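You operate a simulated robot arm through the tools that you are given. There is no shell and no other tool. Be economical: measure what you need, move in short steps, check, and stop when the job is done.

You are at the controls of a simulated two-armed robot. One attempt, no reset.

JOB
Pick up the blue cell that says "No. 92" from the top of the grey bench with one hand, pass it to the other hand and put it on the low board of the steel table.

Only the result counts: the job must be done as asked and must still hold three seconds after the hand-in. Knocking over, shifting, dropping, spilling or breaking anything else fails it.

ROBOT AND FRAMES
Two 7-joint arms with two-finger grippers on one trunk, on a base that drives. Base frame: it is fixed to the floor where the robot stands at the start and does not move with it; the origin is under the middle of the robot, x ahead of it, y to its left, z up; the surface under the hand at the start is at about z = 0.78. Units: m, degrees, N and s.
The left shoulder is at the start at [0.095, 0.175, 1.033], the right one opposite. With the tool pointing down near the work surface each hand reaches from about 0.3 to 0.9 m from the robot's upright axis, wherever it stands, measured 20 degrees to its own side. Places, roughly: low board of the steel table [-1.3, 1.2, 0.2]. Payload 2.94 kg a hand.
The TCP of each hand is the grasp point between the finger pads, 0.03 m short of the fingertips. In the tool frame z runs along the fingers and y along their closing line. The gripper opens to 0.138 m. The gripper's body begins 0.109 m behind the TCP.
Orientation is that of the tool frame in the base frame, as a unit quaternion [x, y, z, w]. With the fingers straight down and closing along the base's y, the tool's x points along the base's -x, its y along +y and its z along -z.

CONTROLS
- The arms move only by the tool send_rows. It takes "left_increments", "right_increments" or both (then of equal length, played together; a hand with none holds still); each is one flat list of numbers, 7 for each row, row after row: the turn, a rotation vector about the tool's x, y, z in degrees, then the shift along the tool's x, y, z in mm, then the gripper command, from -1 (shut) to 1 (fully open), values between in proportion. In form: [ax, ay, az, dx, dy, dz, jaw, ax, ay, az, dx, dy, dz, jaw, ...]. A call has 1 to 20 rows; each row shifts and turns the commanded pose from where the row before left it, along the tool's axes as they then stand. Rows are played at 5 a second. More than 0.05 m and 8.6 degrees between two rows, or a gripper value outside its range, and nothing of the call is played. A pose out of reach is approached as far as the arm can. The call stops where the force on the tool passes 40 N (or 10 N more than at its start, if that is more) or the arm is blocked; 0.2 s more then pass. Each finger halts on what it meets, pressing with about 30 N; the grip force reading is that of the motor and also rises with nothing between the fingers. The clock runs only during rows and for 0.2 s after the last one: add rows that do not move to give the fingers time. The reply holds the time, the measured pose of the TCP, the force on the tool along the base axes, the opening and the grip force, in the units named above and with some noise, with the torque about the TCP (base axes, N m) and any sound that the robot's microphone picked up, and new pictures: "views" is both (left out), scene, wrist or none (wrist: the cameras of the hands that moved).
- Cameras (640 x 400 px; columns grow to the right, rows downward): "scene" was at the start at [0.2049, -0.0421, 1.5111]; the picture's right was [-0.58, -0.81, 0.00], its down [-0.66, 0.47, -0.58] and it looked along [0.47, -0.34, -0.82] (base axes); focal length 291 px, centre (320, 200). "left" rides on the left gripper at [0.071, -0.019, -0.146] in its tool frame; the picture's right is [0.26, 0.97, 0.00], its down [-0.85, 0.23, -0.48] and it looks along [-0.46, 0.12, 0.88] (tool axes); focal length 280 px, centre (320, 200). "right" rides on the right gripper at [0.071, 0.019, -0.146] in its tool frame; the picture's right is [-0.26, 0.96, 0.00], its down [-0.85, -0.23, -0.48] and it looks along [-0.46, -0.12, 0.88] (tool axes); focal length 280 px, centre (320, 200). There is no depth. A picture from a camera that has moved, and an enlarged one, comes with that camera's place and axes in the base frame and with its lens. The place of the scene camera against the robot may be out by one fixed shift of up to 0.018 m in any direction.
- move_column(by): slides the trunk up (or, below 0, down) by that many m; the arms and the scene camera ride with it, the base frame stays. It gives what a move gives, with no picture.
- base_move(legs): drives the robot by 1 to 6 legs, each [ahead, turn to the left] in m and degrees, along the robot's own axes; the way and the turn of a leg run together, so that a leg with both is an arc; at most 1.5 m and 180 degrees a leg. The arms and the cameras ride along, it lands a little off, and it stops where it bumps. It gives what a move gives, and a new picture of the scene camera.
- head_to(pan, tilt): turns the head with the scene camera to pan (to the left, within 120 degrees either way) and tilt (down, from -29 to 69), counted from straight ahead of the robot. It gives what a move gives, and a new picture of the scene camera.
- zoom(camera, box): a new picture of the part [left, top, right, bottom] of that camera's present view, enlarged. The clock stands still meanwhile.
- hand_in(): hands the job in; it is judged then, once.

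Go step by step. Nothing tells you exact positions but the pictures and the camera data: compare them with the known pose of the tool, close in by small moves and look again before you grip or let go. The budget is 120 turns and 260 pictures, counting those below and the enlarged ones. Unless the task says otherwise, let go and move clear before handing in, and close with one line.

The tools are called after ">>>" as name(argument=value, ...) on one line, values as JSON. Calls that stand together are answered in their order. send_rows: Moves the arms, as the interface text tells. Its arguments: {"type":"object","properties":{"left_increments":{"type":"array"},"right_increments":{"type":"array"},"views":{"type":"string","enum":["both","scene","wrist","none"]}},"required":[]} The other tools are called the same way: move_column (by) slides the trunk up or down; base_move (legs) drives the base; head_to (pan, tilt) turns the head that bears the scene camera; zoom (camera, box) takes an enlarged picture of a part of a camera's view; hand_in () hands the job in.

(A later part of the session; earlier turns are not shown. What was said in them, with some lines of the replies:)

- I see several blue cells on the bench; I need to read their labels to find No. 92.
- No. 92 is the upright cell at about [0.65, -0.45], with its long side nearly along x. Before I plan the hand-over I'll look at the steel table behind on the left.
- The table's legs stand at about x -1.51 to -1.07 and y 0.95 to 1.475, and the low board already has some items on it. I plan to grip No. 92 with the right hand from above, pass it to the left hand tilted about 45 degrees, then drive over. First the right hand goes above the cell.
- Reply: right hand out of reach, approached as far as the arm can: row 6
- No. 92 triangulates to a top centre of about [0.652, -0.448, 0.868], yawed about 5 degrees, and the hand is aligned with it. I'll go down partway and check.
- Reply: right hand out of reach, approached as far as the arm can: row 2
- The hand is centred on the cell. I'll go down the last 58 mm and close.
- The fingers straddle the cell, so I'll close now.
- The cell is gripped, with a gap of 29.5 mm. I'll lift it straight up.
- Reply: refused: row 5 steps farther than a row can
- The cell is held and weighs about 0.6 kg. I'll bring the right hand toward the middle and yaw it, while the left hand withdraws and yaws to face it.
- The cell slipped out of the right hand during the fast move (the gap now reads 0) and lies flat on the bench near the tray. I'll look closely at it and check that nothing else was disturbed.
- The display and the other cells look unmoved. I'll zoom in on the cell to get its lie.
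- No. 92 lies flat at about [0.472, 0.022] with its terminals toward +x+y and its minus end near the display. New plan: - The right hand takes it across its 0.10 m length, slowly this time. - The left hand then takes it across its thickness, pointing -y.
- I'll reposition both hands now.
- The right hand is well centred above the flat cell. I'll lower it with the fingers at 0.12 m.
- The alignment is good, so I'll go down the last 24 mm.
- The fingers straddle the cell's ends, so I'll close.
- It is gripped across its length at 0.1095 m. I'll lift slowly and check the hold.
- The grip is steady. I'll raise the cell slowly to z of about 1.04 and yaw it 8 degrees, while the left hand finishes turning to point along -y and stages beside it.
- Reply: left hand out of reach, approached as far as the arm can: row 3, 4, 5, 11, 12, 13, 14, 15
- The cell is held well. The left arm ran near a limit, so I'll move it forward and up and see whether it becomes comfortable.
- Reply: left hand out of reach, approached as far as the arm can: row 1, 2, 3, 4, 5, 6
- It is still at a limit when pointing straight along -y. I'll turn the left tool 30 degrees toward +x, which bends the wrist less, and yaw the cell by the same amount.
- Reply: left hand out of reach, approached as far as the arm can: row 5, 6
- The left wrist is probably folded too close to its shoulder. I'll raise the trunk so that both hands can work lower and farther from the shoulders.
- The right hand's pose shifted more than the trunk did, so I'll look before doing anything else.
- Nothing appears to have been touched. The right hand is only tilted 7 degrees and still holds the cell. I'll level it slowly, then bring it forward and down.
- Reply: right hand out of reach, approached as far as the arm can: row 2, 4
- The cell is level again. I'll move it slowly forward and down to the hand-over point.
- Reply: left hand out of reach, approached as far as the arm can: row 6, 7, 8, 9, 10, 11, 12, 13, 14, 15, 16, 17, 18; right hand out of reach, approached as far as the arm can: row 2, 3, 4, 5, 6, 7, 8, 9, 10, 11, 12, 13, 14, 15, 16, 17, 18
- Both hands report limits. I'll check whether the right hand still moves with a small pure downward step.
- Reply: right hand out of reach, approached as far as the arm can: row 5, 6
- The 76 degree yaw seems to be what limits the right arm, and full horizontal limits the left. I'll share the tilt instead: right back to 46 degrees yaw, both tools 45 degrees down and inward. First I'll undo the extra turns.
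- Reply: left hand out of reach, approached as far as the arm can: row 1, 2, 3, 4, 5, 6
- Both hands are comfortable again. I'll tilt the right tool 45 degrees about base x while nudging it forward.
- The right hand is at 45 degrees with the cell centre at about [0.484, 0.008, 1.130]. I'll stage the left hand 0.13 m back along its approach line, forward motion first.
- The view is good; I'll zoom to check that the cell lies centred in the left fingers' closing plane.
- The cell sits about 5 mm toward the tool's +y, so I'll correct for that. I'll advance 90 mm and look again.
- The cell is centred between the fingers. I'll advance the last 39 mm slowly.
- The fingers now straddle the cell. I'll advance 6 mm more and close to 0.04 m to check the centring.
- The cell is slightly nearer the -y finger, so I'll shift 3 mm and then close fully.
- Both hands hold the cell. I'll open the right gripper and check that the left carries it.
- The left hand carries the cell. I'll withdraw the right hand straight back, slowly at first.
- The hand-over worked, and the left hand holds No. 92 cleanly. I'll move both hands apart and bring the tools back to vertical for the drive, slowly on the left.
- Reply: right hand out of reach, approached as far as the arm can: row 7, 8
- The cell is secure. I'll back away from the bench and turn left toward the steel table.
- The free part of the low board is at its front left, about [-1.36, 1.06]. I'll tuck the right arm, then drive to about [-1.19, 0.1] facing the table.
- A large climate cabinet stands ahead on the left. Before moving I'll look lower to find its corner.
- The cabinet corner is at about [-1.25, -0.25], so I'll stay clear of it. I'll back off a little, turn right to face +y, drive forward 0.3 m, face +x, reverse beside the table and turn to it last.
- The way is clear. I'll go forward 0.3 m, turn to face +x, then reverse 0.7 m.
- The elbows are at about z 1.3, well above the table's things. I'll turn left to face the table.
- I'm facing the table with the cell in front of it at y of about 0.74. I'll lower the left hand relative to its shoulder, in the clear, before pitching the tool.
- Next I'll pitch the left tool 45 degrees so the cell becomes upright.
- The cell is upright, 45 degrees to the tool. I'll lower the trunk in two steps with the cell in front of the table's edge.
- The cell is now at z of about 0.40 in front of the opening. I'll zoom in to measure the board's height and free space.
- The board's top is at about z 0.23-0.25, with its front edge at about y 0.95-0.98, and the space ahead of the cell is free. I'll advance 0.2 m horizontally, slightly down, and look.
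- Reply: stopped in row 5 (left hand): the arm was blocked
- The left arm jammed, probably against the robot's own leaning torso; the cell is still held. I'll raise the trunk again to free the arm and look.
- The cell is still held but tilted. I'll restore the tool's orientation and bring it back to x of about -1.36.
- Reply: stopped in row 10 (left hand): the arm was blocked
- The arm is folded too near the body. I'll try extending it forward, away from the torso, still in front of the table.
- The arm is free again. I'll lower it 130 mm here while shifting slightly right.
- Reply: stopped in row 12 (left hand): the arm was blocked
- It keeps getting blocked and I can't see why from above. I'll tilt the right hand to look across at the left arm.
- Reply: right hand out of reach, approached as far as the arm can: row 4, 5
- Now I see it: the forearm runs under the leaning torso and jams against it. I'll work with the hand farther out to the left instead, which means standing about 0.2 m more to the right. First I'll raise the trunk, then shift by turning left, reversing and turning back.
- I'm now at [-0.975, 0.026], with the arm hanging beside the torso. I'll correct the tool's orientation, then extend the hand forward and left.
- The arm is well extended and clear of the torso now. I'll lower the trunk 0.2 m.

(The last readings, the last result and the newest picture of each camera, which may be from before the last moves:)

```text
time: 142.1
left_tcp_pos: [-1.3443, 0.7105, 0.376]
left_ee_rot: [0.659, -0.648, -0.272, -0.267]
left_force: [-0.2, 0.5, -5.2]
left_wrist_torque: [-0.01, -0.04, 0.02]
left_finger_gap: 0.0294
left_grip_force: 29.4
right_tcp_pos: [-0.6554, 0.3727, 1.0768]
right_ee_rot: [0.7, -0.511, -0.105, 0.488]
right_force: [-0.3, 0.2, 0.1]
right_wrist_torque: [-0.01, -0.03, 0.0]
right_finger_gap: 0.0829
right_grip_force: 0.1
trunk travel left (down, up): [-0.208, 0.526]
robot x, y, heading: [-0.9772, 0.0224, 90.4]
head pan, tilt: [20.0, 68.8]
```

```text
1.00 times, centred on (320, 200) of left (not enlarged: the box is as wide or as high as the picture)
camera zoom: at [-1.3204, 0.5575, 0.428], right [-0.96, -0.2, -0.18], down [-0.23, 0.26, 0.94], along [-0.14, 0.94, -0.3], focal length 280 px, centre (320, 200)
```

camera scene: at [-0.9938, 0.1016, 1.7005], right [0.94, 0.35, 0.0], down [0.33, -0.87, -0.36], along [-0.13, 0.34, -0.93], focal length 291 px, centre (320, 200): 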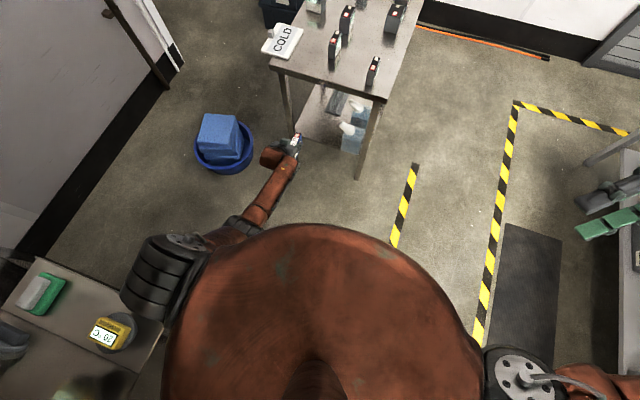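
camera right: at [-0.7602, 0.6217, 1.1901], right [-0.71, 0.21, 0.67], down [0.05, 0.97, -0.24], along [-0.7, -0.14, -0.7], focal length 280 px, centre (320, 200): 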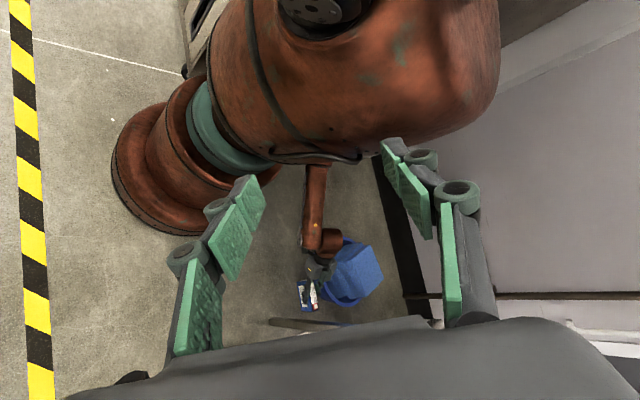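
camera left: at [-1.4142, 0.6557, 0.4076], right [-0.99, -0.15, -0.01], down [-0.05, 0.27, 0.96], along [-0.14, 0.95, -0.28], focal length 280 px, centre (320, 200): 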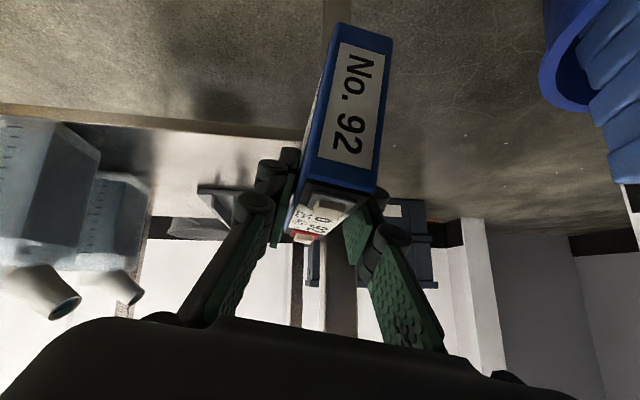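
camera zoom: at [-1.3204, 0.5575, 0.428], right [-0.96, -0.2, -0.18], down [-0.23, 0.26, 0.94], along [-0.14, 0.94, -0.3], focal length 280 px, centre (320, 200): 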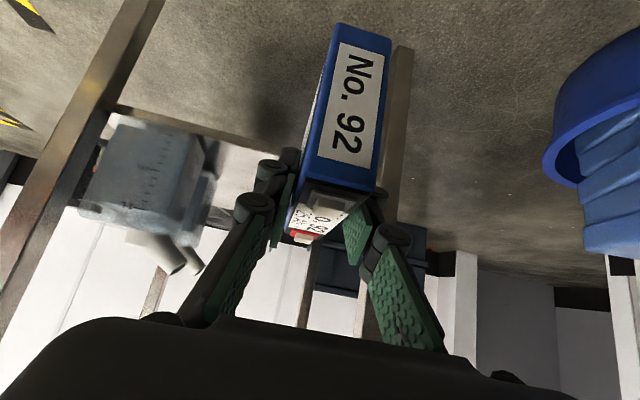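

The cell is at z 0.376 facing the opening, with its bottom at about 0.30 against a board at about 0.25. I'll nudge it right 10 mm and drive forward 0.2 m.

>>> send_rows(left_increments=[0, 0, 0, 0, -5, 0, -1, 0, 0, 0, 0, -5, 0, -1, 0, 0, 0, 0, 0, 0, -1], views="none")

>>> base_move(legs=[[0.2, 0]])

>>> zoom(camera="left", box=[0, 0, 640, 400])

>>> zoom(camera="right", box=[0, 0, 640, 400])

```text
time: 142.9
left_tcp_pos: [-1.3347, 0.7109, 0.3752]
left_ee_rot: [0.659, -0.648, -0.272, -0.267]
left_force: [0.2, 0.1, -5.3]
left_wrist_torque: [-0.02, -0.02, -0.04]
left_finger_gap: 0.0297
left_grip_force: 30.3
right_tcp_pos: [-0.6542, 0.3728, 1.0769]
right_ee_rot: [0.7, -0.511, -0.106, 0.487]
right_force: [0.3, 0.1, 0.3]
right_wrist_torque: [-0.01, 0.01, 0.02]
right_finger_gap: 0.0825
right_grip_force: 0.1
trunk travel left (down, up): [-0.208, 0.526]
robot x, y, heading: [-0.981, 0.025, 90.5]
head pan, tilt: [20.0, 68.8]
```

```text
time: 144.5
left_tcp_pos: [-1.3403, 0.9117, 0.3743]
left_ee_rot: [0.662, -0.646, -0.272, -0.265]
left_force: [0.1, -0.3, -5.4]
left_wrist_torque: [0.0, 0.02, 0.02]
left_finger_gap: 0.0296
left_grip_force: 29.8
right_tcp_pos: [-0.6588, 0.5812, 1.076]
right_ee_rot: [0.701, -0.509, -0.104, 0.489]
right_force: [-0.9, 0.7, -0.8]
right_wrist_torque: [-0.1, 0.05, 0.04]
right_finger_gap: 0.0828
right_grip_force: 0.0
trunk travel left (down, up): [-0.208, 0.526]
robot x, y, heading: [-0.9803, 0.2321, 90.9]
head pan, tilt: [20.0, 68.8]
camera scene: at [-0.9983, 0.4294, 1.4948], right [0.93, 0.36, 0.0], down [0.33, -0.87, -0.36], along [-0.13, 0.34, -0.93], focal length 291 px, centre (320, 200)
```

scene: 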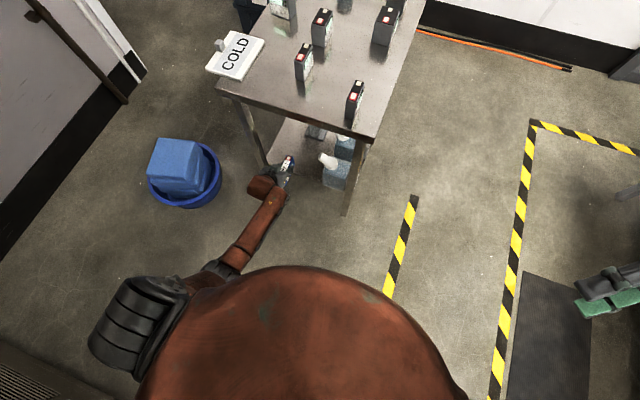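

```text
1.00 times, centred on (320, 200) of left (not enlarged: the box is as wide or as high as the picture)
camera zoom: at [-1.3161, 0.7593, 0.4268], right [-0.96, -0.21, -0.18], down [-0.24, 0.26, 0.94], along [-0.15, 0.94, -0.3], focal length 280 px, centre (320, 200)
```

zoom: 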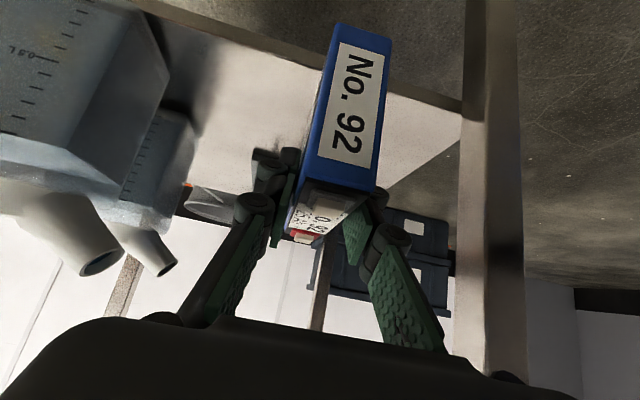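

```text
1.00 times, centred on (320, 200) of right (not enlarged: the box is as wide or as high as the picture)
camera zoom: at [-0.5449, 0.6089, 1.1892], right [-0.71, 0.21, 0.67], down [0.06, 0.97, -0.24], along [-0.7, -0.14, -0.7], focal length 280 px, centre (320, 200)
```

zoom: 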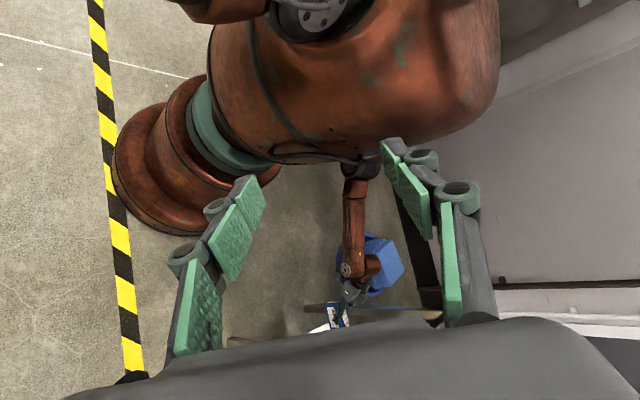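

The cell is entering level with about 45 mm of clearance above the board. Before going deeper I'll check what else lies on the board.

>>> zoom(camera="left", box=[140, 60, 480, 280])

>>> zoom(camera="scene", box=[210, 80, 400, 220])

```text
1.82 times, centred on (310, 170) of left
camera zoom: at [-1.3161, 0.7593, 0.4268], right [-0.96, -0.21, -0.18], down [-0.24, 0.26, 0.94], along [-0.15, 0.94, -0.3], focal length 510 px, centre (338, 254)
```

zoom: 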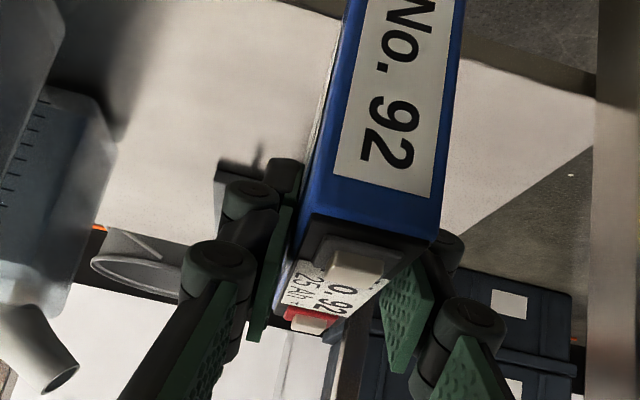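

```text
2.86 times, centred on (305, 150) of scene
camera zoom: at [-0.9983, 0.4294, 1.4948], right [0.93, 0.36, 0.0], down [0.33, -0.87, -0.36], along [-0.13, 0.34, -0.93], focal length 832 px, centre (363, 343)
```

zoom: 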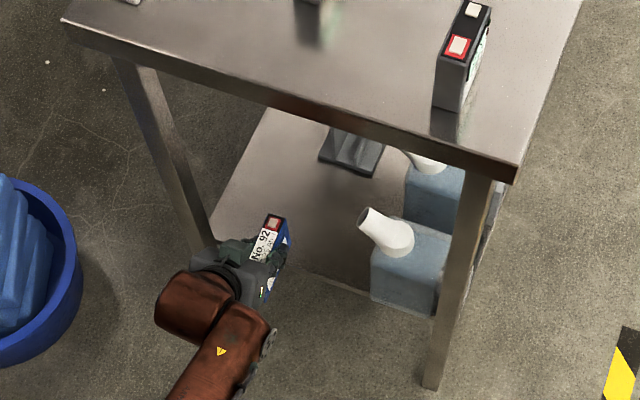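

The dustpan starts at about y 1.17, so I'll set the cell at y of about 1.04. I'll drive forward 0.12 m.

>>> base_move(legs=[[0.12, 0]])

>>> zoom(camera="left", box=[0, 0, 640, 400])

>>> zoom(camera="scene", box=[210, 80, 400, 260])

```text
time: 145.7
left_tcp_pos: [-1.3427, 1.0314, 0.3807]
left_ee_rot: [0.661, -0.646, -0.274, -0.268]
left_force: [-0.3, -1.1, -4.8]
left_wrist_torque: [-0.04, -0.04, -0.03]
left_finger_gap: 0.0295
left_grip_force: 29.8
right_tcp_pos: [-0.6616, 0.6957, 1.0801]
right_ee_rot: [0.703, -0.509, -0.106, 0.486]
right_force: [0.7, -0.2, 1.0]
right_wrist_torque: [0.12, -0.04, -0.05]
right_finger_gap: 0.0828
right_grip_force: 0.0
trunk travel left (down, up): [-0.208, 0.526]
robot x, y, heading: [-0.9796, 0.3558, 90.5]
head pan, tilt: [20.0, 68.8]
camera scene: at [-0.9997, 0.5442, 1.4964], right [0.94, 0.35, 0.0], down [0.33, -0.87, -0.36], along [-0.13, 0.34, -0.93], focal length 291 px, centre (320, 200)
```

scene: 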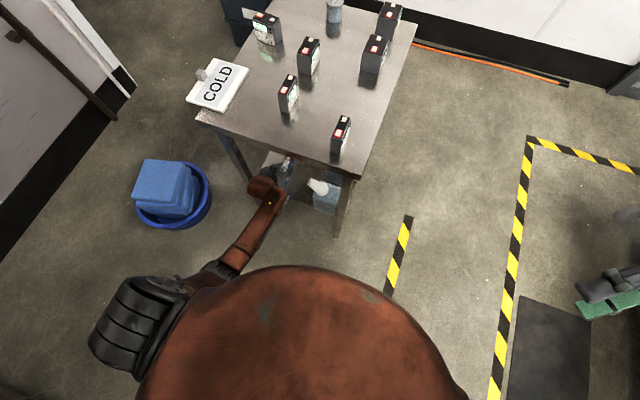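

```text
1.00 times, centred on (320, 200) of left (not enlarged: the box is as wide or as high as the picture)
camera zoom: at [-1.3176, 0.879, 0.4315], right [-0.96, -0.21, -0.19], down [-0.24, 0.26, 0.94], along [-0.15, 0.94, -0.29], focal length 280 px, centre (320, 200)
```

zoom: 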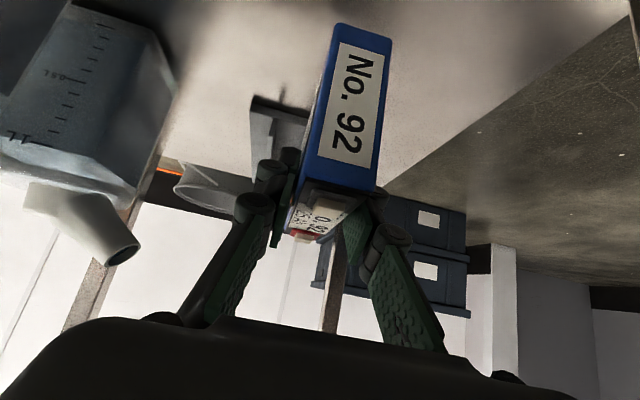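

```text
2.22 times, centred on (305, 170) of scene
camera zoom: at [-0.9997, 0.5442, 1.4964], right [0.94, 0.35, 0.0], down [0.33, -0.87, -0.36], along [-0.13, 0.34, -0.93], focal length 647 px, centre (353, 267)
```

zoom: 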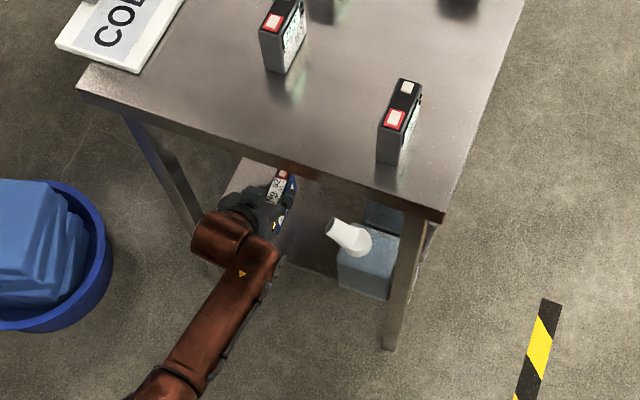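

The cell is over the free part of the board. I'll lower it 36 mm slowly.

>>> send_rows(left_increments=[0, 0, 0, 4.2, 0, 4.2, -1, 0, 0, 0, 4.2, 0, 4.2, -1, 0, 0, 0, 4.2, 0, 4.2, -1, 0, 0, 0, 4.2, 0, 4.2, -1, 0, 0, 0, 4.2, 0, 4.2, -1, 0, 0, 0, 4.2, 0, 4.2, -1, 0, 0, 0, 0, 0, 0, -1, 0, 0, 0, 0, 0, 0, -1], views="wrist")

```text
time: 147.5
left_tcp_pos: [-1.3416, 1.0329, 0.3426]
left_ee_rot: [0.661, -0.646, -0.274, -0.267]
left_force: [0.3, -0.5, -5.2]
left_wrist_torque: [0.01, 0.02, 0.01]
left_finger_gap: 0.0295
left_grip_force: 30.1
right_tcp_pos: [-0.6612, 0.6996, 1.0781]
right_ee_rot: [0.702, -0.509, -0.104, 0.487]
right_force: [0.0, 0.1, -0.1]
right_wrist_torque: [-0.01, -0.01, -0.01]
right_finger_gap: 0.0828
right_grip_force: 0.1
trunk travel left (down, up): [-0.208, 0.526]
robot x, y, heading: [-0.981, 0.3539, 90.6]
head pan, tilt: [20.0, 68.8]
camera left: at [-1.3176, 0.8795, 0.3939], right [-0.96, -0.21, -0.18], down [-0.24, 0.26, 0.94], along [-0.15, 0.94, -0.3], focal length 280 px, centre (320, 200)
```

left: 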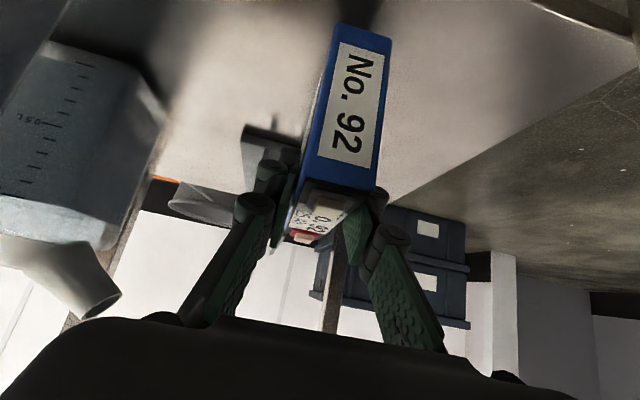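

No contact yet; I'll continue down in small steps.

>>> send_rows(left_increments=[0, 0, 0, 2.1, 0, 2.1, -1, 0, 0, 0, 2.1, 0, 2.1, -1, 0, 0, 0, 2.1, 0, 2.1, -1, 0, 0, 0, 2.1, 0, 2.1, -1, 0, 0, 0, 0, 0, 0, -1], views="none")

```text
time: 148.7
left_tcp_pos: [-1.3413, 1.0315, 0.3286]
left_ee_rot: [0.661, -0.646, -0.273, -0.267]
left_force: [-0.1, -1.0, -6.0]
left_wrist_torque: [-0.01, 0.03, -0.03]
left_finger_gap: 0.0293
left_grip_force: 29.9
right_tcp_pos: [-0.6614, 0.7002, 1.0776]
right_ee_rot: [0.702, -0.509, -0.104, 0.487]
right_force: [0.0, -0.1, -0.1]
right_wrist_torque: [0.0, 0.03, -0.03]
right_finger_gap: 0.0827
right_grip_force: 0.1
trunk travel left (down, up): [-0.208, 0.526]
robot x, y, heading: [-0.9842, 0.354, 90.8]
head pan, tilt: [20.0, 68.8]
```

>>> send_rows(left_increments=[0, 0, 0, 1.4, 0, 1.4, -1, 0, 0, 0, 1.4, 0, 1.4, -1, 0, 0, 0, 1.4, 0, 1.4, -1, 0, 0, 0, 1.4, 0, 1.4, -1, 0, 0, 0, 0, 0, 0, -1], views="wrist")

```text
time: 149.9
left_tcp_pos: [-1.341, 1.0314, 0.3213]
left_ee_rot: [0.661, -0.646, -0.273, -0.268]
left_force: [0.4, -1.1, -5.9]
left_wrist_torque: [-0.02, -0.02, 0.01]
left_finger_gap: 0.0297
left_grip_force: 30.4
right_tcp_pos: [-0.6617, 0.6999, 1.0784]
right_ee_rot: [0.701, -0.51, -0.105, 0.487]
right_force: [-0.1, 0.1, -0.5]
right_wrist_torque: [0.02, 0.01, 0.02]
right_finger_gap: 0.0827
right_grip_force: 0.0
trunk travel left (down, up): [-0.208, 0.526]
robot x, y, heading: [-0.9807, 0.3528, 90.8]
head pan, tilt: [20.0, 68.8]
camera left: at [-1.3169, 0.881, 0.3729], right [-0.96, -0.21, -0.18], down [-0.24, 0.26, 0.94], along [-0.15, 0.94, -0.3], focal length 280 px, centre (320, 200)
```

left: 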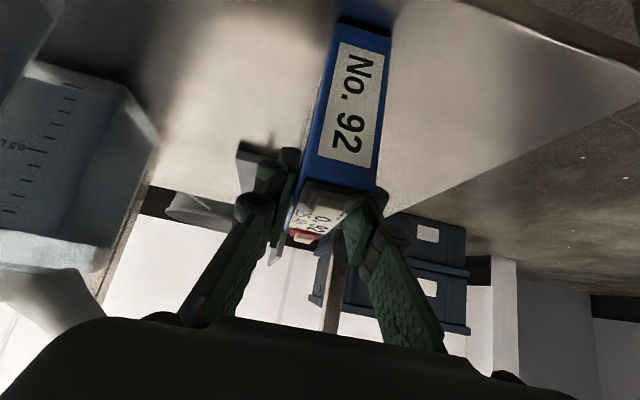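

The contact shadow is closing in; I'll keep going down in 2 mm steps.

>>> send_rows(left_increments=[0, 0, 0, 1.4, 0, 1.4, -1, 0, 0, 0, 1.4, 0, 1.4, -1, 0, 0, 0, 1.4, 0, 1.4, -1, 0, 0, 0, 0, 0, 0, -1], views="wrist")

```text
time: 150.9
left_tcp_pos: [-1.3422, 1.0352, 0.3177]
left_ee_rot: [0.66, -0.646, -0.274, -0.268]
left_force: [-2.7, 3.0, 10.0]
left_wrist_torque: [-0.64, 0.13, -0.09]
left_finger_gap: 0.0296
left_grip_force: 30.0
right_tcp_pos: [-0.6599, 0.6987, 1.0789]
right_ee_rot: [0.703, -0.508, -0.104, 0.487]
right_force: [0.1, 0.4, 0.1]
right_wrist_torque: [0.0, 0.01, -0.01]
right_finger_gap: 0.0826
right_grip_force: 0.0
trunk travel left (down, up): [-0.208, 0.526]
robot x, y, heading: [-0.9779, 0.3542, 90.8]
head pan, tilt: [20.0, 68.8]
camera left: at [-1.3171, 0.8826, 0.3688], right [-0.96, -0.21, -0.18], down [-0.23, 0.26, 0.94], along [-0.15, 0.94, -0.29], focal length 280 px, centre (320, 200)
```

left: 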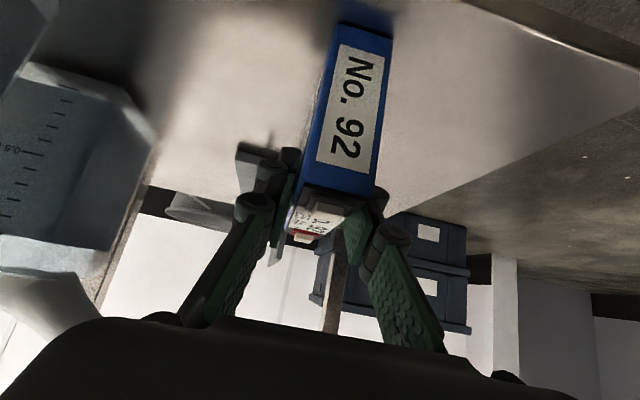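

Contact is at the cell's rear bottom edge, so its front is slightly high. I'll pitch the nose down 2 degrees while easing down 1 mm, and read the torque.

>>> send_rows(left_increments=[0, 1, 0, 0, 0, 0, -1, 0, 1, 0, 0.7, 0, 0.7, -1, 0, 0, 0, 0, 0, 0, -1], views="none")

```text
time: 151.7
left_tcp_pos: [-1.3414, 1.0349, 0.3178]
left_ee_rot: [0.665, -0.65, -0.263, -0.257]
left_force: [0.0, 7.2, 12.5]
left_wrist_torque: [1.06, -0.03, -0.01]
left_finger_gap: 0.0297
left_grip_force: 29.9
right_tcp_pos: [-0.6609, 0.6983, 1.0788]
right_ee_rot: [0.702, -0.51, -0.105, 0.487]
right_force: [0.0, -0.2, -0.3]
right_wrist_torque: [0.02, -0.01, -0.04]
right_finger_gap: 0.0827
right_grip_force: 0.1
trunk travel left (down, up): [-0.208, 0.526]
robot x, y, heading: [-0.9791, 0.3543, 91.0]
head pan, tilt: [20.0, 68.8]
```

The torque flipped sign, so the level is in between. I'll turn back 1 degree and check.

>>> send_rows(left_increments=[0, -0.9, 0, 0, 0, 0, -1, 0, 0, 0, 0, 0, 0, -1], views="none")

```text
time: 152.3
left_tcp_pos: [-1.3415, 1.0348, 0.3166]
left_ee_rot: [0.663, -0.648, -0.268, -0.262]
left_force: [3.7, 7.0, 17.1]
left_wrist_torque: [-0.07, -0.2, 0.05]
left_finger_gap: 0.0293
left_grip_force: 29.9
right_tcp_pos: [-0.6601, 0.6983, 1.0786]
right_ee_rot: [0.701, -0.51, -0.105, 0.488]
right_force: [0.4, 0.1, -0.4]
right_wrist_torque: [-0.01, 0.01, 0.01]
right_finger_gap: 0.083
right_grip_force: 0.0
trunk travel left (down, up): [-0.208, 0.526]
robot x, y, heading: [-0.9741, 0.351, 90.8]
head pan, tilt: [20.0, 68.8]
```

It sits flat now. I'll ease the pressure by 1 mm, then open slightly and look.

>>> send_rows(left_increments=[0, 0, 0, -0.7, 0, -0.7, -1, 0, 0, 0, 0, 0, 0, -0.5, 0, 0, 0, 0, 0, 0, -0.4, 0, 0, 0, 0, 0, 0, -0.3, 0, 0, 0, 0, 0, 0, -0.3], views="wrist")

```text
time: 153.5
left_tcp_pos: [-1.343, 1.032, 0.3162]
left_ee_rot: [0.663, -0.649, -0.267, -0.261]
left_force: [-0.3, 0.0, -0.4]
left_wrist_torque: [-0.01, -0.01, 0.0]
left_finger_gap: 0.0483
left_grip_force: 0.0
right_tcp_pos: [-0.6603, 0.6997, 1.0792]
right_ee_rot: [0.702, -0.509, -0.105, 0.487]
right_force: [-0.1, -0.9, -0.4]
right_wrist_torque: [0.01, 0.0, 0.01]
right_finger_gap: 0.0827
right_grip_force: 0.1
trunk travel left (down, up): [-0.208, 0.526]
robot x, y, heading: [-0.9774, 0.3529, 90.6]
head pan, tilt: [20.0, 68.8]
camera left: at [-1.3182, 0.8806, 0.3702], right [-0.96, -0.21, -0.18], down [-0.24, 0.28, 0.93], along [-0.15, 0.94, -0.32], focal length 280 px, centre (320, 200)
```

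left: 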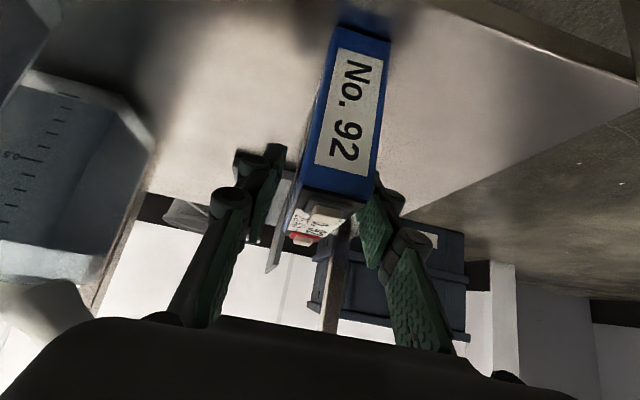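

The cell stands on its own. I'll open a bit more and retreat along the tool's axis.

>>> send_rows(left_increments=[0, 0, 0, 0, 0, 0, 0, 0, 0, 0, 0, 0, 0, 0, 0, 0, 0, 0, 0, -5, 0, 0, 0, 0, 0, 0, -10, 0, 0, 0, 0, 0, 0, -10, 0, 0, 0, 0, 0, 0, -15, 0, 0, 0, 0, 0, 0, -15, 0, 0, 0, 0, 0, 0, -15, 0, 0, 0, 0, 0, 0, -15, 0, 0, 0, 0, 0, 0, 0, 0], views="both")

```text
time: 155.7
left_tcp_pos: [-1.3412, 0.973, 0.3757]
left_ee_rot: [0.664, -0.649, -0.266, -0.261]
left_force: [0.2, 0.3, -0.7]
left_wrist_torque: [0.03, -0.01, 0.0]
left_finger_gap: 0.069
left_grip_force: 0.0
right_tcp_pos: [-0.661, 0.6999, 1.0791]
right_ee_rot: [0.702, -0.509, -0.105, 0.487]
right_force: [0.9, 0.3, -1.6]
right_wrist_torque: [-0.02, -0.01, -0.03]
right_finger_gap: 0.0826
right_grip_force: 0.1
trunk travel left (down, up): [-0.208, 0.526]
robot x, y, heading: [-0.9809, 0.3539, 91.1]
head pan, tilt: [20.0, 68.8]
camera scene: at [-0.9994, 0.5499, 1.4952], right [0.94, 0.35, 0.0], down [0.33, -0.87, -0.36], along [-0.13, 0.34, -0.93], focal length 291 px, centre (320, 200)
camera left: at [-1.3167, 0.8211, 0.4315], right [-0.96, -0.21, -0.18], down [-0.24, 0.28, 0.93], along [-0.15, 0.94, -0.32], focal length 280 px, centre (320, 200)
```

scene: 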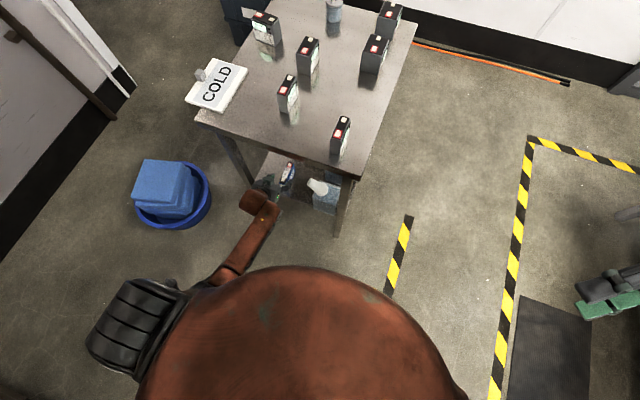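
left: 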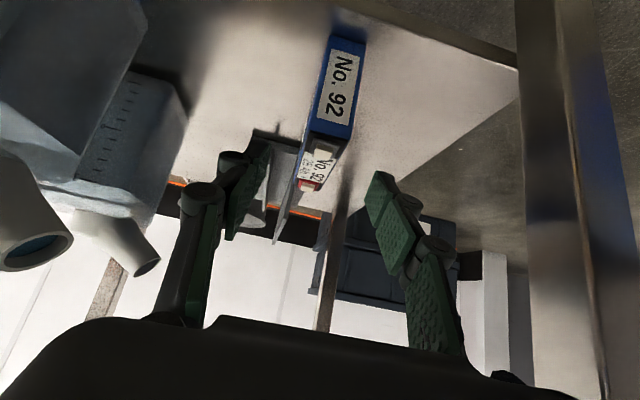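

No. 92 stands upright on the board and the hand is clear of it. I'll back straight away from the table.

>>> base_move(legs=[[-0.22, 0]])

>>> zoom(camera="left", box=[160, 40, 480, 240])

>>> head_to(pan=10, tilt=50)

```text
time: 157.4
left_tcp_pos: [-1.3386, 0.7518, 0.3775]
left_ee_rot: [0.664, -0.648, -0.267, -0.26]
left_force: [0.2, 1.1, 0.3]
left_wrist_torque: [0.01, -0.01, 0.01]
left_finger_gap: 0.069
left_grip_force: 0.0
right_tcp_pos: [-0.6588, 0.4786, 1.078]
right_ee_rot: [0.702, -0.508, -0.105, 0.488]
right_force: [1.4, 0.5, -0.5]
right_wrist_torque: [0.06, -0.05, -0.05]
right_finger_gap: 0.083
right_grip_force: 0.0
trunk travel left (down, up): [-0.208, 0.526]
robot x, y, heading: [-0.9797, 0.1305, 90.9]
head pan, tilt: [20.0, 68.8]
camera scene: at [-0.9968, 0.3286, 1.4953], right [0.93, 0.36, 0.0], down [0.33, -0.87, -0.36], along [-0.13, 0.34, -0.93], focal length 291 px, centre (320, 200)
```

scene: 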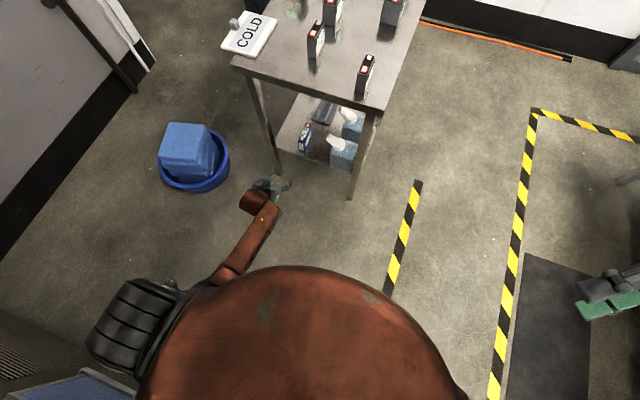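

```text
2.00 times, centred on (320, 140) of left
camera zoom: at [-1.3143, 0.6003, 0.4318], right [-0.96, -0.21, -0.18], down [-0.24, 0.28, 0.93], along [-0.15, 0.94, -0.32], focal length 561 px, centre (320, 320)
```

zoom: 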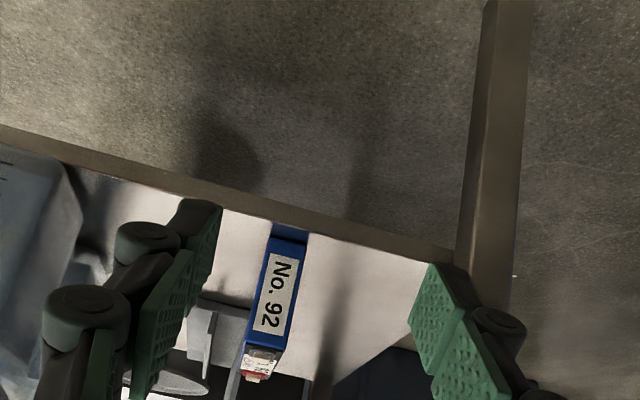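

```text
time: 158.2
left_tcp_pos: [-1.3396, 0.7518, 0.3773]
left_ee_rot: [0.664, -0.648, -0.267, -0.26]
left_force: [0.5, 0.4, -0.1]
left_wrist_torque: [0.01, -0.01, -0.03]
left_finger_gap: 0.0688
left_grip_force: 0.0
right_tcp_pos: [-0.6571, 0.4788, 1.0789]
right_ee_rot: [0.703, -0.508, -0.103, 0.487]
right_force: [0.3, -0.3, 0.0]
right_wrist_torque: [-0.01, 0.0, 0.01]
right_finger_gap: 0.083
right_grip_force: 0.1
trunk travel left (down, up): [-0.208, 0.526]
robot x, y, heading: [-0.9781, 0.1362, 90.8]
head pan, tilt: [10.0, 50.0]
camera scene: at [-0.9913, 0.3527, 1.5171], right [0.98, 0.19, 0.0], down [0.14, -0.75, -0.64], along [-0.12, 0.63, -0.77], focal length 291 px, centre (320, 200)
```

scene: 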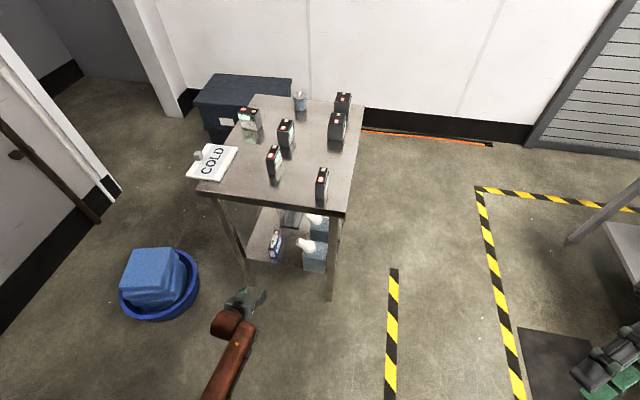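

No. 92 stands upright and free on the low board, both hands are clear, and nothing on the table has moved. I'm handing in.

>>> hand_in()

```text
The job is handed in.
```

Cell No. 92 went from the bench to the right hand, was passed to the left hand, and now stands upright on the low board of the steel table. Both hands are clear. It slipped once during the first carry and fell flat on the bench, where I picked it up again. I saw nothing else move.
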